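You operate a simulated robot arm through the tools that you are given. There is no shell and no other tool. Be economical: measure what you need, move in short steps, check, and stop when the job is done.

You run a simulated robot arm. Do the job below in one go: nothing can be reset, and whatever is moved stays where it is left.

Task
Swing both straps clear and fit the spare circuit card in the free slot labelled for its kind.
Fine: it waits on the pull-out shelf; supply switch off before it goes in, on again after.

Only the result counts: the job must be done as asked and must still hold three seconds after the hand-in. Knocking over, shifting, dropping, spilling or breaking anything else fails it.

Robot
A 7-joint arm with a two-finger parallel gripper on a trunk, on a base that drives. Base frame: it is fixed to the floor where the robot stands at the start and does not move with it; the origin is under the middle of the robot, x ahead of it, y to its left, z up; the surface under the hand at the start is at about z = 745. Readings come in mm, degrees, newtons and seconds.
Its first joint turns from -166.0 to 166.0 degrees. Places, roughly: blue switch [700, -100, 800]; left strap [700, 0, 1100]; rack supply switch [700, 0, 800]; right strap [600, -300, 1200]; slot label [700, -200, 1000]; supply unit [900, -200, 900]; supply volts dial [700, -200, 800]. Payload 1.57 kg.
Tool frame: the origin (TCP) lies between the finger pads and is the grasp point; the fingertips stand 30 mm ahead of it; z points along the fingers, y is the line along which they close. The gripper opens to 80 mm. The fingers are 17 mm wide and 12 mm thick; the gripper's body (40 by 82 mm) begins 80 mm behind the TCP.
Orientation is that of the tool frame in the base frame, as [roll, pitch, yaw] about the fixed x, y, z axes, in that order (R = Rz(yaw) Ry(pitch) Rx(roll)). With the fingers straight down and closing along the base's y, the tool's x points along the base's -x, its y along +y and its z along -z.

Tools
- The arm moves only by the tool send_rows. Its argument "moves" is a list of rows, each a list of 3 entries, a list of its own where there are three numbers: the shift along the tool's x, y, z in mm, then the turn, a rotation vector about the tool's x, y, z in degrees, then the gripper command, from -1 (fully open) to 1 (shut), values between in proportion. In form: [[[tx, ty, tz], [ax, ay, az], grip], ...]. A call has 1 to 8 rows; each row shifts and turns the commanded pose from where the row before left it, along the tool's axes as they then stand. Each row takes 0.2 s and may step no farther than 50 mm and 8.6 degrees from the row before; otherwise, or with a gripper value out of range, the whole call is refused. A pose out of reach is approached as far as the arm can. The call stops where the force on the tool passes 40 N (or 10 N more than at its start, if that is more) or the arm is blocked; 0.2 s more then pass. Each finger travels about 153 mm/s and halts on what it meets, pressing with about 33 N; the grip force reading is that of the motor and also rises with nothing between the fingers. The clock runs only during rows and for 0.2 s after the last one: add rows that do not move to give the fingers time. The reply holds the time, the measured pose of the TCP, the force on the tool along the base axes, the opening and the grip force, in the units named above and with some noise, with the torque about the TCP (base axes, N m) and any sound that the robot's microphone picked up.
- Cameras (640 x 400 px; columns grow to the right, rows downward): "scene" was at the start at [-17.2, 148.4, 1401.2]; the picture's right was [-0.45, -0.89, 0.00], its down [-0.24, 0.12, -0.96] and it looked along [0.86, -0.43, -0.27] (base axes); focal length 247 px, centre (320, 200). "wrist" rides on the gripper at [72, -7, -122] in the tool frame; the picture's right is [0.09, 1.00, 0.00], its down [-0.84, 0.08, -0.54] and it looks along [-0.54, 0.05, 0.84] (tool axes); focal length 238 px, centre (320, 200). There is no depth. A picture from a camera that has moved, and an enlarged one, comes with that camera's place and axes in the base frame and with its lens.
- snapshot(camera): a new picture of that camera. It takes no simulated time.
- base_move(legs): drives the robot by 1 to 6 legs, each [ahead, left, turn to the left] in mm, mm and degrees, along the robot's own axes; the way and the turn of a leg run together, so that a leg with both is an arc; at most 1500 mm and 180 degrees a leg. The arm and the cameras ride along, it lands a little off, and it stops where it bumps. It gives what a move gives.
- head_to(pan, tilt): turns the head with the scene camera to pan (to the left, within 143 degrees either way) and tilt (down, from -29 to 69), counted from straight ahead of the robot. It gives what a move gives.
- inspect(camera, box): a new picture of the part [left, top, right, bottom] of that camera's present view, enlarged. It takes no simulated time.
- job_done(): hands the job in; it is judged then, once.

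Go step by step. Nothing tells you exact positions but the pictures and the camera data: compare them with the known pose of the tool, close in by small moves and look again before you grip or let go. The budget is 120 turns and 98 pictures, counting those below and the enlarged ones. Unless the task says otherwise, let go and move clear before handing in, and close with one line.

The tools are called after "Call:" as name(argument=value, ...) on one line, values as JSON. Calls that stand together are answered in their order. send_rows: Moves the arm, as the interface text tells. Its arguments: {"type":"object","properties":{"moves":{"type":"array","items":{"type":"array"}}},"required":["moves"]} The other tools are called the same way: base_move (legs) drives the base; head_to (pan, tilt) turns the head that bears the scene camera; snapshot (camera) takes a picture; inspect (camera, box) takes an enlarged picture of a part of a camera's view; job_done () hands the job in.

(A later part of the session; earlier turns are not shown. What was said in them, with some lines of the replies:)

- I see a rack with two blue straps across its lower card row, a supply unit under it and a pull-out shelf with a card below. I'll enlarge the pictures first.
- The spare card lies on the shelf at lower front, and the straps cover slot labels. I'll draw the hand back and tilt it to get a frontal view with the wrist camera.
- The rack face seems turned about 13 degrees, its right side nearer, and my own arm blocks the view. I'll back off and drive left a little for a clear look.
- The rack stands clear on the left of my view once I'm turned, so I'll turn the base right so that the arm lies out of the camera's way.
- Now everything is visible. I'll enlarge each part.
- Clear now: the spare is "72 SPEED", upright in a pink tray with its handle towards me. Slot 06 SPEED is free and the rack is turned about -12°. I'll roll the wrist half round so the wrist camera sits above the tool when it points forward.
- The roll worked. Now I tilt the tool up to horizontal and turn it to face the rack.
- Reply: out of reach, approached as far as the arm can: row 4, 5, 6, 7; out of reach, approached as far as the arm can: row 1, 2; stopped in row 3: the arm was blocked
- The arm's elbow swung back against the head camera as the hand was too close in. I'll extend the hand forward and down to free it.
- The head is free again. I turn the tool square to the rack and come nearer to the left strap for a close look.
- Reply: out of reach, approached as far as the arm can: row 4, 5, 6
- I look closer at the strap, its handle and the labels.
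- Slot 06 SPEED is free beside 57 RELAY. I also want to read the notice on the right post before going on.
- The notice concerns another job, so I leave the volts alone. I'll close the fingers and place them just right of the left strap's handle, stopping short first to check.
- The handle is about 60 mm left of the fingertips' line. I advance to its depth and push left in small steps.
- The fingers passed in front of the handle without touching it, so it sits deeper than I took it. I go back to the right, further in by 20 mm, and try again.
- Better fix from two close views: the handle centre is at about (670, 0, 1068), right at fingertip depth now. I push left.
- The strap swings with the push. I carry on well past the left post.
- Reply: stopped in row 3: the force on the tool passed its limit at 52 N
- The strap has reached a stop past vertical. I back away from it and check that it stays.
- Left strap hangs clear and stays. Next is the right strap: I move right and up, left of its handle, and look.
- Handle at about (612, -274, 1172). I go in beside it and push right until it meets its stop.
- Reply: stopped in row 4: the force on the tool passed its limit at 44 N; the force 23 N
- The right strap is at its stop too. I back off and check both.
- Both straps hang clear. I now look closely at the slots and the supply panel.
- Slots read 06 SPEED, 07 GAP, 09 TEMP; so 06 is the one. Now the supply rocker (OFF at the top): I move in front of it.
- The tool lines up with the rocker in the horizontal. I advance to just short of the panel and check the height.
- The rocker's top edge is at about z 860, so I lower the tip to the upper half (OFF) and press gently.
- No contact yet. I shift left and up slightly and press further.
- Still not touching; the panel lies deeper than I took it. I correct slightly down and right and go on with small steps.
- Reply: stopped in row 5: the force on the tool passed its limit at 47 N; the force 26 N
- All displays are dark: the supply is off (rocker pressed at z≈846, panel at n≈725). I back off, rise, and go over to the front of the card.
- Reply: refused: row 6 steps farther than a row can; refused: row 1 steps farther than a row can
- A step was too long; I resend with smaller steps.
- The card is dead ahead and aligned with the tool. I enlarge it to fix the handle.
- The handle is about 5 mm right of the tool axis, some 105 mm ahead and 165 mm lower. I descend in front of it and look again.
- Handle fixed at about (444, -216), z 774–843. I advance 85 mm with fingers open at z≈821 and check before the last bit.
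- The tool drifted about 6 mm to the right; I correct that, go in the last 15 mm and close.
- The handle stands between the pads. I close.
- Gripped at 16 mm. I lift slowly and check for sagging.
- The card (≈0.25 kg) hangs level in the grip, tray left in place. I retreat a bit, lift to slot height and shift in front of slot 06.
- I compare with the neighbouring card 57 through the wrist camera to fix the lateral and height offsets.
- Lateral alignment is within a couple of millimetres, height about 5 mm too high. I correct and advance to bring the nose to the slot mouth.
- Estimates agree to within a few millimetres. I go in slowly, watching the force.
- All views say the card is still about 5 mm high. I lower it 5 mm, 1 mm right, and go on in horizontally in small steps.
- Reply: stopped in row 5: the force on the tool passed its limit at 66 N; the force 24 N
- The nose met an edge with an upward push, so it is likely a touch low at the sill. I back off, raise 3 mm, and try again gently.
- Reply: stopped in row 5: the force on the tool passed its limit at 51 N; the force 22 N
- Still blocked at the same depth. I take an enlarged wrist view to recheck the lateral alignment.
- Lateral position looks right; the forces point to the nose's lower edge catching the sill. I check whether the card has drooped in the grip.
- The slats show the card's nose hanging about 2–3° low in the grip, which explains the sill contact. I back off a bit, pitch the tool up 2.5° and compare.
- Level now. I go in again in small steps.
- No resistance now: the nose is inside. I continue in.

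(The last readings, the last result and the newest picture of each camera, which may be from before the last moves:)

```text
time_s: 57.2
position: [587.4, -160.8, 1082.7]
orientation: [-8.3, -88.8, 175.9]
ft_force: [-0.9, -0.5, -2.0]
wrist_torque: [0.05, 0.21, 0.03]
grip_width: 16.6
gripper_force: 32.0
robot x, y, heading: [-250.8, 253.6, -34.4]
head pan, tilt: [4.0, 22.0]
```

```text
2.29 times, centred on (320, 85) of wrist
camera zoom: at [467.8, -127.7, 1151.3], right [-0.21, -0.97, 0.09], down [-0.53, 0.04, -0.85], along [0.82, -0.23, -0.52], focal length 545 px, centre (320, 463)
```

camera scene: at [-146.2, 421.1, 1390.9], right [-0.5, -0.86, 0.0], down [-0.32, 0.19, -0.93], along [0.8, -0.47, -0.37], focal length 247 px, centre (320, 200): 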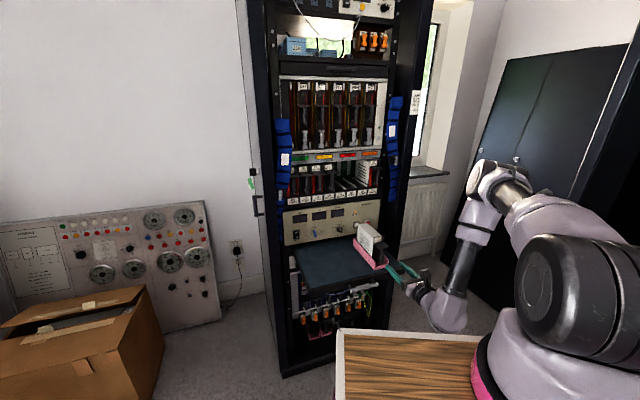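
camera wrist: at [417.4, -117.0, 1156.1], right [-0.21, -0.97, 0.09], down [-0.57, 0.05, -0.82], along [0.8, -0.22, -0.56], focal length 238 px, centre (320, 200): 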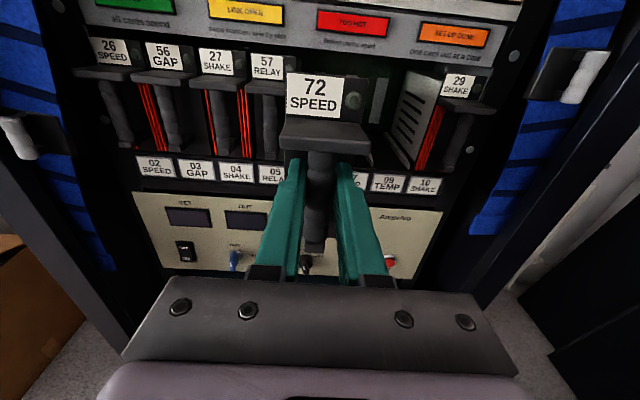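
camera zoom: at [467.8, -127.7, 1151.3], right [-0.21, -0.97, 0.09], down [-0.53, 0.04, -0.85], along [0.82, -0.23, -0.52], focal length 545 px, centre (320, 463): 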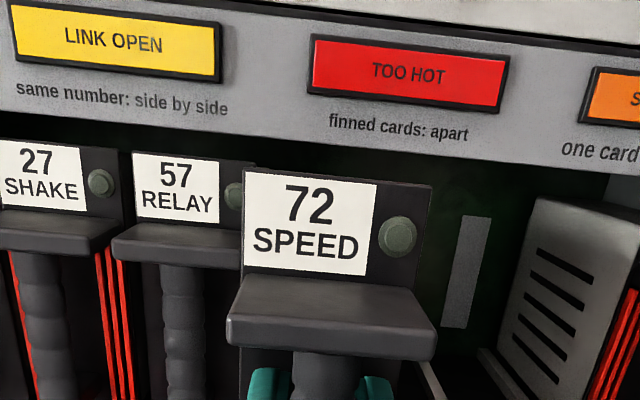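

Sliding in freely, about 100 mm left. It seems a trifle high and right, so I correct 2 mm each and continue.

Call:
send_rows(moves=[[[-1.2, -1, 10], [0, 0, 0], 1], [[-1.2, -1, 10], [0, 0, 0], 1], [[-0.2, 0, 10], [0, 0, 0], 1], [[-0.2, 0, 10], [0, 0, 0], 1], [[0, 0, 0], [0, 0, 0], 1]])

Call:
inspect(camera="scene", box=[330, 150, 376, 208])

Call:
inspect(camera="wrist", box=[180, 0, 460, 170])

```text
time_s: 58.4
position: [626.0, -168.8, 1079.7]
orientation: [-8.7, -88.7, 176.4]
ft_force: [0.2, -0.4, -1.7]
wrist_torque: [-0.04, 0.06, -0.02]
grip_width: 16.5
gripper_force: 32.6
robot x, y, heading: [-249.9, 252.0, -34.1]
head pan, tilt: [4.0, 22.0]
```

```text
6.90 times, centred on (353, 179) of scene
camera zoom: at [-146.6, 421.0, 1390.9], right [-0.5, -0.86, 0.0], down [-0.32, 0.19, -0.93], along [0.8, -0.47, -0.37], focal length 1702 px, centre (92, 345)
```

zoom: 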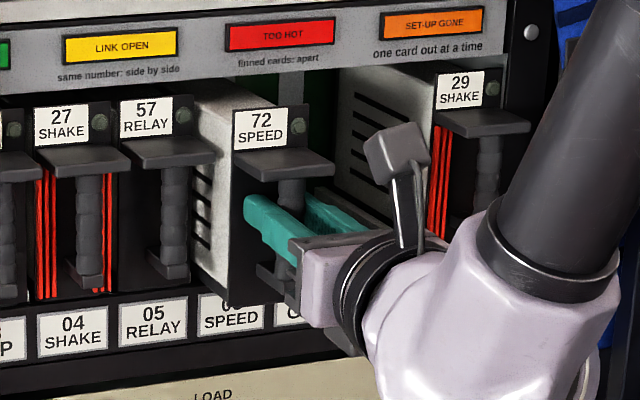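

```text
2.29 times, centred on (320, 85) of wrist
camera zoom: at [507.3, -135.7, 1148.6], right [-0.21, -0.97, 0.09], down [-0.53, 0.04, -0.85], along [0.82, -0.23, -0.52], focal length 545 px, centre (320, 463)
```

zoom: 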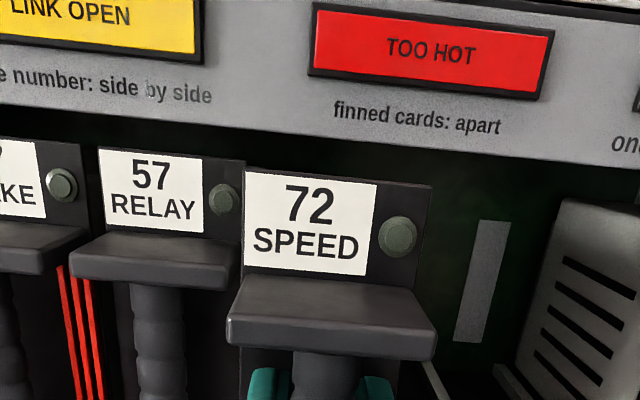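

Alignment is now spot on; about 45 mm to go.

Call:
send_rows(moves=[[[-0.2, 0, 10], [0, 0, 0], 1], [[-0.2, 0, 10], [0, 0, 0], 1], [[-0.2, 0, 8], [0, 0, 0], 1], [[0, 0, 0], [0, 0, 0], 1]])

Call:
inspect(camera="wrist", box=[180, 0, 460, 170])

```text
time_s: 59.4
position: [654.5, -174.0, 1081.1]
orientation: [-8.9, -88.8, 176.5]
ft_force: [-0.5, -0.7, -2.6]
wrist_torque: [0.0, 0.2, 0.0]
grip_width: 16.8
gripper_force: 31.5
robot x, y, heading: [-248.4, 253.9, -34.3]
head pan, tilt: [4.0, 22.0]
```

```text
2.29 times, centred on (320, 85) of wrist
camera zoom: at [536.0, -141.4, 1149.2], right [-0.21, -0.97, 0.09], down [-0.53, 0.04, -0.85], along [0.82, -0.23, -0.52], focal length 545 px, centre (320, 463)
```

zoom: 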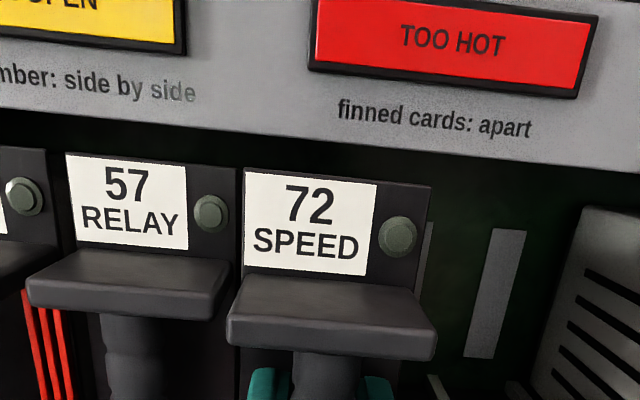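

About 18 mm left; I push on in short steps until it seats.

Call:
send_rows(moves=[[[-0.1, 0, 5], [0, 0, 0], 1], [[-0.1, 0, 4], [0, 0, 0], 1], [[-0.1, 0, 4], [0, 0, 0], 1], [[0, 0, 3], [0, 0, 0], 1], [[0, 0, 3], [0, 0, 0], 1], [[0, 0, 3], [0, 0, 0], 1]])

Call:
inspect(camera="wrist", box=[180, 0, 460, 170])

Call:
inspect(camera="scene", box=[320, 150, 380, 208])

```text
time_s: 60.8
position: [676.3, -179.1, 1079.6]
orientation: [-8.7, -88.8, 176.3]
ft_force: [-1.8, 0.5, -1.9]
wrist_torque: [0.04, 0.35, -0.02]
grip_width: 16.5
gripper_force: 31.8
robot x, y, heading: [-248.6, 251.5, -34.6]
head pan, tilt: [4.0, 22.0]
```

```text
2.29 times, centred on (320, 85) of wrist
camera zoom: at [556.4, -145.3, 1148.9], right [-0.21, -0.97, 0.09], down [-0.53, 0.04, -0.85], along [0.82, -0.23, -0.52], focal length 545 px, centre (320, 463)
```

zoom: 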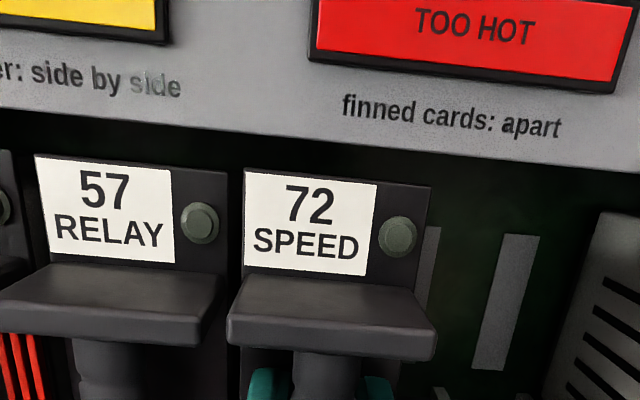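

```text
6.90 times, centred on (350, 179) of scene
camera zoom: at [-146.7, 421.0, 1390.9], right [-0.5, -0.86, 0.0], down [-0.32, 0.19, -0.93], along [0.8, -0.47, -0.37], focal length 1702 px, centre (113, 345)
```

zoom: 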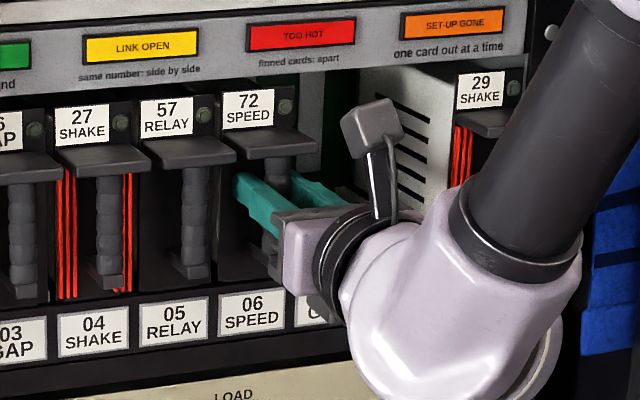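

Nearly flush, yet no firm stop has been felt. I keep pushing in 2–3 mm steps.

Call:
send_rows(moves=[[[0, 0, 3], [0, 0, 0], 1], [[0, 0, 3], [0, 0, 0], 1], [[0, 0, 3], [0, 0, 0], 1], [[0, 0, 3], [0, 0, 0], 1], [[0, 0, 3], [0, 0, 0], 1]])

Call:
inspect(camera="scene", box=[320, 150, 380, 208])

```text
time_s: 61.5
position: [678.6, -180.6, 1078.4]
orientation: [-12.8, -89.1, -179.7]
ft_force: [-15.4, 3.4, 1.7]
wrist_torque: [-0.06, -0.41, 0.21]
grip_width: 16.8
gripper_force: 32.3
robot x, y, heading: [-252.4, 253.0, -34.2]
head pan, tilt: [4.0, 22.0]
stopped in row 3: the force on the tool passed its limit at 46 N (the readings are from after the stop); the commanded pose is now the measured one
```

```text
6.90 times, centred on (350, 179) of scene
camera zoom: at [-147.9, 421.2, 1390.9], right [-0.5, -0.86, 0.0], down [-0.32, 0.19, -0.93], along [0.8, -0.47, -0.37], focal length 1702 px, centre (113, 345)
```

zoom: 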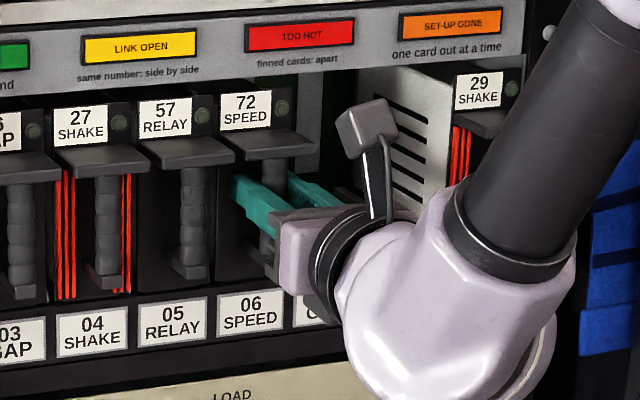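

It met a firm stop, flush with its neighbours. One more short push to confirm, then I release and draw back.

Call:
send_rows(moves=[[[0, 0, 2], [0, 0, 0], 1], [[0, 0, 2], [0, 0, 0], 1], [[0, 0, 2], [0, 0, 0], 1]])

Call:
send_rows(moves=[[[0, 0, 0], [0, 0, 0], 0.2], [[0, 0, 0], [0, 0, 0], 0.2], [[0, 0, -20], [0, 0, 0], 0.2], [[0, 0, -30], [0, 0, 0], 0.2], [[0, 0, -40], [0, 0, 0], 0.2]])

Call:
snapshot(camera="wrist")

Call:
inspect(camera="scene", box=[320, 150, 380, 208])

```text
time_s: 62.0
position: [680.0, -180.0, 1080.4]
orientation: [-13.8, -89.2, -178.7]
ft_force: [-22.7, 7.1, 9.2]
wrist_torque: [-0.09, 0.01, 0.21]
grip_width: 16.4
gripper_force: 31.7
robot x, y, heading: [-252.3, 255.3, -34.3]
head pan, tilt: [4.0, 22.0]
stopped in row 2: the force on the tool passed its limit at 44 N (the readings are from after the stop); the commanded pose is now the measured one
```

```text
time_s: 63.2
position: [591.8, -162.4, 1077.5]
orientation: [-14.4, -89.3, -177.9]
ft_force: [0.6, 0.6, -0.3]
wrist_torque: [0.02, 0.01, 0.02]
grip_width: 31.8
gripper_force: 0.1
robot x, y, heading: [-249.4, 256.3, -34.5]
head pan, tilt: [4.0, 22.0]
```

```text
11 pictures are left
camera wrist: at [473.2, -131.0, 1146.4], right [-0.22, -0.97, 0.09], down [-0.54, 0.04, -0.84], along [0.82, -0.23, -0.53], focal length 238 px, centre (320, 200)
```

wrist: 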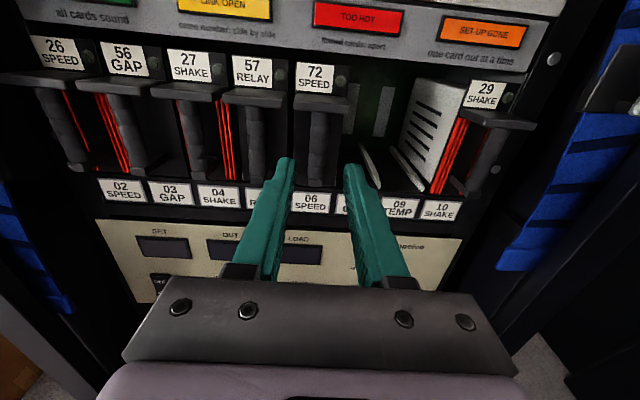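

```text
6.90 times, centred on (350, 179) of scene
camera zoom: at [-147.2, 421.0, 1390.9], right [-0.5, -0.86, 0.0], down [-0.32, 0.19, -0.93], along [0.8, -0.47, -0.37], focal length 1702 px, centre (113, 345)
```

zoom: 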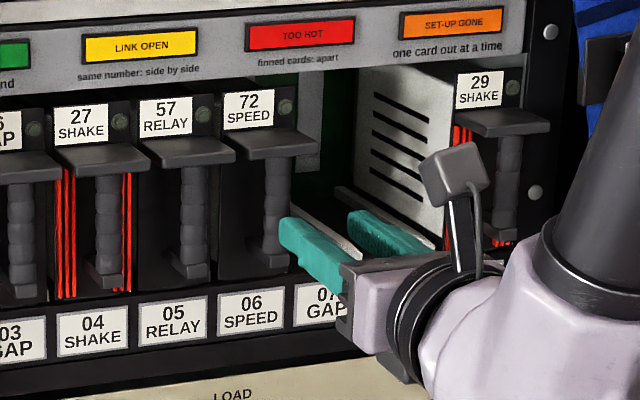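

Released; the card stays. To make sure it is fully home before power, I close the fingers and press squarely on the handle a little lower.

Call:
send_rows(moves=[[[-10, -1, 0], [0, 0, 0], 1], [[0, 0, 15], [0, 0, 0], 1], [[0, 0, 15], [0, 0, 0], 1], [[0, 0, 10], [0, 0, 0], 1], [[0, 0, 5], [0, 0, 0], 1], [[0, 0, 4], [0, 0, 0], 1], [[0, 0, 4], [0, 0, 0], 1], [[0, 0, 4], [0, 0, 0], 1]])

Call:
send_rows(moves=[[[0, 0, 3], [0, 0, 0], 1], [[0, 0, 3], [0, 0, 0], 1], [[0, 0, 3], [0, 0, 0], 1]])

Call:
inspect(camera="scene", box=[320, 150, 380, 208])

```text
time_s: 65.1
position: [646.7, -170.4, 1065.5]
orientation: [-21.8, -89.3, -170.7]
ft_force: [-24.1, 6.4, 8.7]
wrist_torque: [-0.06, -0.09, 0.08]
grip_width: 0.0
gripper_force: 21.2
robot x, y, heading: [-246.9, 253.3, -34.1]
head pan, tilt: [4.0, 22.0]
stopped in row 8: the force on the tool passed its limit at 43 N (the readings are from after the stop); the commanded pose is now the measured one
```

```text
time_s: 65.4
position: [646.5, -171.7, 1066.4]
orientation: [-26.6, -89.2, -165.9]
ft_force: [-28.1, 7.9, 10.3]
wrist_torque: [-0.06, -0.17, 0.09]
grip_width: 0.0
gripper_force: 21.4
robot x, y, heading: [-250.8, 255.2, -34.3]
head pan, tilt: [4.0, 22.0]
stopped in row 1: the force on the tool passed its limit at 48 N (the readings are from after the stop); the commanded pose is now the measured one
```

```text
6.90 times, centred on (350, 179) of scene
camera zoom: at [-150.0, 421.8, 1391.0], right [-0.51, -0.86, 0.0], down [-0.32, 0.19, -0.93], along [0.8, -0.47, -0.37], focal length 1702 px, centre (113, 345)
```

zoom: 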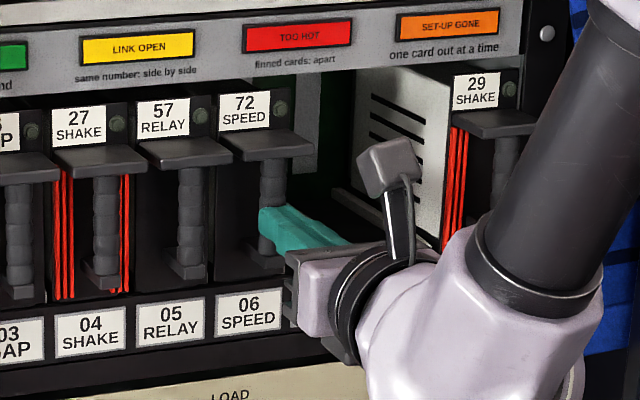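

Firmly home and flush in 06 SPEED. Now I retreat and go to the supply rocker's lower half (ON).

Call:
send_rows(moves=[[[0, 0, -40], [0, 0, 0], 1], [[0, 0, -40], [0, 0, 0], 1], [[0, 0, -30], [0, 0, 0], 1], [[-10, -45, 0], [0, 0, 0], 1], [[-20, -45, 0], [0, 0, 0], 1], [[-20, -45, 0], [0, 0, 0], 1], [[-25, -40, 0], [0, 0, 0], 1], [[-35, -34, 0], [0, 0, 0], 1]])

Call:
send_rows(moves=[[[-40, 0, 0], [0, 0, 0], 1], [[-40, 0, 0], [0, 0, 0], 1], [[-45, 0, 10], [0, 0, 0], 1], [[0, 0, 40], [0, 0, 0], 1], [[0, 0, 40], [0, 0, 0], 1], [[0, 0, 0], [0, 0, 0], 1]])

Call:
inspect(camera="wrist", box=[240, 80, 400, 220])

Call:
inspect(camera="scene", box=[275, 200, 355, 270])

```text
time_s: 67.2
position: [585.5, 56.3, 957.2]
orientation: [-26.2, -89.4, -166.3]
ft_force: [0.0, 0.3, -0.2]
wrist_torque: [0.0, 0.03, 0.02]
grip_width: 0.0
gripper_force: 21.2
robot x, y, heading: [-253.9, 252.2, -34.4]
head pan, tilt: [4.0, 22.0]
```

```text
time_s: 68.6
position: [672.1, 35.0, 833.9]
orientation: [-28.5, -89.5, -163.8]
ft_force: [0.9, 0.1, 0.6]
wrist_torque: [0.01, -0.01, 0.03]
grip_width: 0.0
gripper_force: 22.0
robot x, y, heading: [-252.9, 254.7, -34.3]
head pan, tilt: [4.0, 22.0]
```

```text
2.86 times, centred on (320, 150) of wrist
camera zoom: at [554.3, 68.1, 904.2], right [-0.21, -0.97, 0.09], down [-0.54, 0.04, -0.84], along [0.81, -0.23, -0.53], focal length 681 px, centre (320, 343)
```

zoom: 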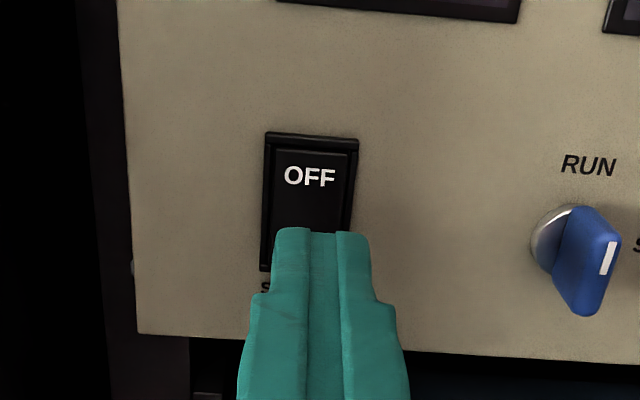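

```text
5.71 times, centred on (315, 235) of scene
camera zoom: at [-148.1, 421.2, 1390.9], right [-0.51, -0.86, 0.0], down [-0.32, 0.19, -0.93], along [0.8, -0.47, -0.37], focal length 1410 px, centre (349, 0)
```

zoom: 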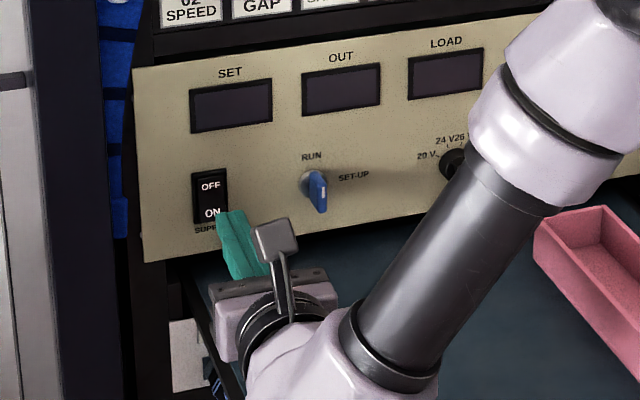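

The rocker reads OFF. The present height would hit its middle, so I go 13 mm lower with the tool pitched 8° down (keeping the wrist clear of the shelf) and press the ON half.

Call:
send_rows(moves=[[[0, -3, 0], [0, -8, 0], 1], [[-13, 0, 0], [0, 0, 0], 1], [[1.4, 0, 10], [0, 0, 0], 1], [[1.4, 0, 10], [0, 0, 0], 1], [[0, 0, 0], [0, 0, 0], 1]])

Call:
inspect(camera="wrist", box=[240, 80, 400, 220])

```text
time_s: 69.8
position: [695.0, 36.5, 819.0]
orientation: [-177.9, -82.5, -14.4]
ft_force: [-0.5, -0.2, 0.3]
wrist_torque: [0.0, -0.01, 0.0]
grip_width: 0.0
gripper_force: 21.2
robot x, y, heading: [-248.7, 252.9, -34.4]
head pan, tilt: [4.0, 22.0]
```

```text
2.86 times, centred on (320, 150) of wrist
camera zoom: at [587.3, 66.0, 905.5], right [-0.2, -0.98, 0.09], down [-0.65, 0.07, -0.76], along [0.73, -0.21, -0.65], focal length 681 px, centre (320, 343)
```

zoom: 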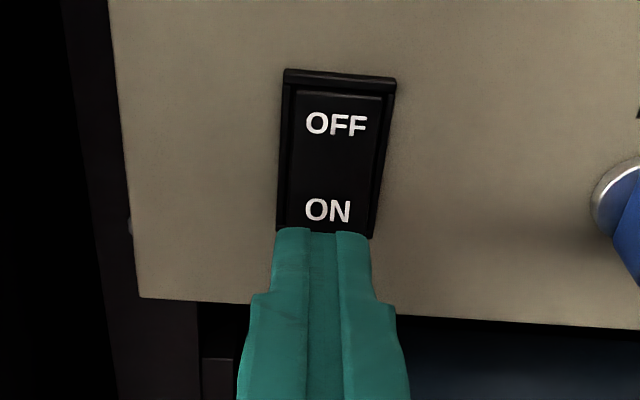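

Right in line with "ON". Pressing.

Call:
send_rows(moves=[[[1.4, 0, 10], [0, 0, 0], 1], [[0.7, 0, 5], [0, 0, 0], 1], [[0.5, 0, 3], [0, 0, 0], 1], [[0.5, 0, 3], [0, 0, 0], 1], [[0.5, 0, 3], [0, 0, 0], 1], [[0.5, 0, 3], [0, 0, 0], 1]])

Call:
inspect(camera="scene", box=[275, 140, 385, 260])

```text
time_s: 71.1
position: [715.5, 31.8, 815.6]
orientation: [-177.5, -82.3, -14.8]
ft_force: [-10.7, 1.8, 3.1]
wrist_torque: [0.0, -0.13, 0.04]
grip_width: 0.1
gripper_force: 21.5
robot x, y, heading: [-253.6, 252.7, -34.5]
head pan, tilt: [4.0, 22.0]
stopped in row 6: the force on the tool passed its limit at 48 N (the readings are from after the stop); the commanded pose is now the measured one
```

```text
3.33 times, centred on (330, 200) of scene
camera zoom: at [-149.1, 421.3, 1390.9], right [-0.51, -0.86, 0.0], down [-0.32, 0.19, -0.93], along [0.8, -0.47, -0.37], focal length 823 px, centre (287, 200)
```

zoom: 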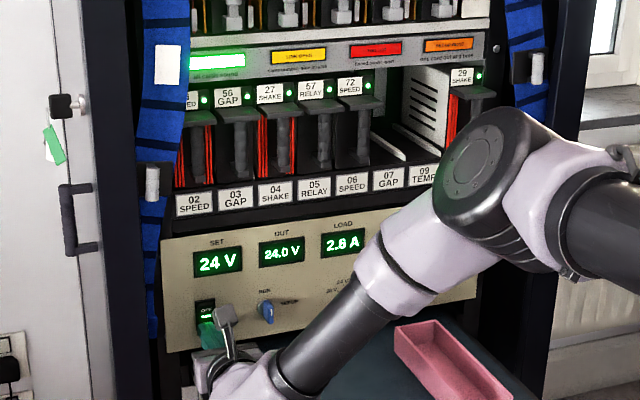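

Supply is on: 24.0 V, load up to 2.8 A, card 72's lamp is green and "all cards sound" is lit. I draw clear and take a last look.

Call:
send_rows(moves=[[[-5, 0, -40], [0, 0, 0], 1], [[-6, 0, -45], [0, 0, 0], 1], [[30, 0, -35], [0, 0, 0], 1], [[45, 0, 0], [0, 0, 0], 1], [[45, 0, 0], [0, 0, 0], 1], [[40, 0, -20], [0, 0, 0], 1], [[0, 0, 0], [0, 0, 0], 1]])

Call:
inspect(camera="scene", box=[265, 110, 405, 280])

Call:
snapshot(camera="wrist")

```text
time_s: 72.7
position: [597.7, 57.1, 982.9]
orientation: [-177.7, -82.3, -14.7]
ft_force: [0.3, -0.2, -0.8]
wrist_torque: [0.0, -0.04, 0.01]
grip_width: 0.0
gripper_force: 21.3
robot x, y, heading: [-251.2, 250.5, -34.4]
head pan, tilt: [4.0, 22.0]
```

```text
2.35 times, centred on (335, 195) of scene
camera zoom: at [-148.4, 421.2, 1390.9], right [-0.51, -0.86, 0.0], down [-0.32, 0.19, -0.93], along [0.8, -0.47, -0.37], focal length 581 px, centre (285, 212)
```

zoom: 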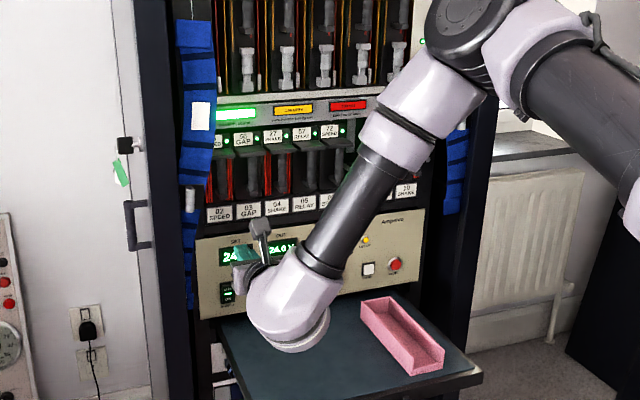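

```text
3 pictures are left
camera wrist: at [490.6, 87.9, 1069.2], right [-0.2, -0.98, 0.09], down [-0.65, 0.07, -0.76], along [0.73, -0.21, -0.65], focal length 238 px, centre (320, 200)
```

wrist: 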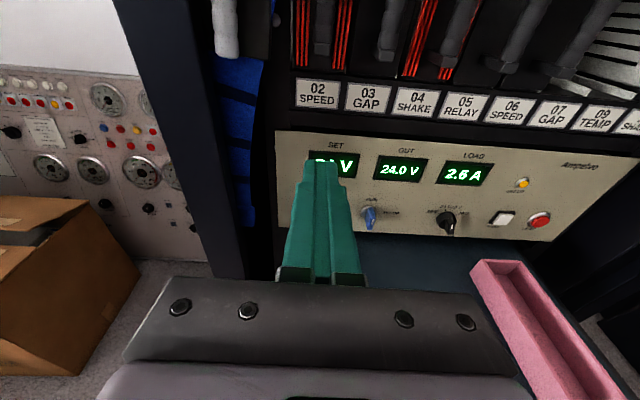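

The card is seated and its lamp is lit, both straps hang clear, the supply is on, and the hand is clear of everything. I hand in.

Call:
job_done()

```text
The job is handed in.
```

Card 72 SPEED is fitted in slot 06 SPEED with its lamp lit. Both straps hang clear, and the supply was off while the card went in and is on again at 24.0 V with "all cards sound" lit.
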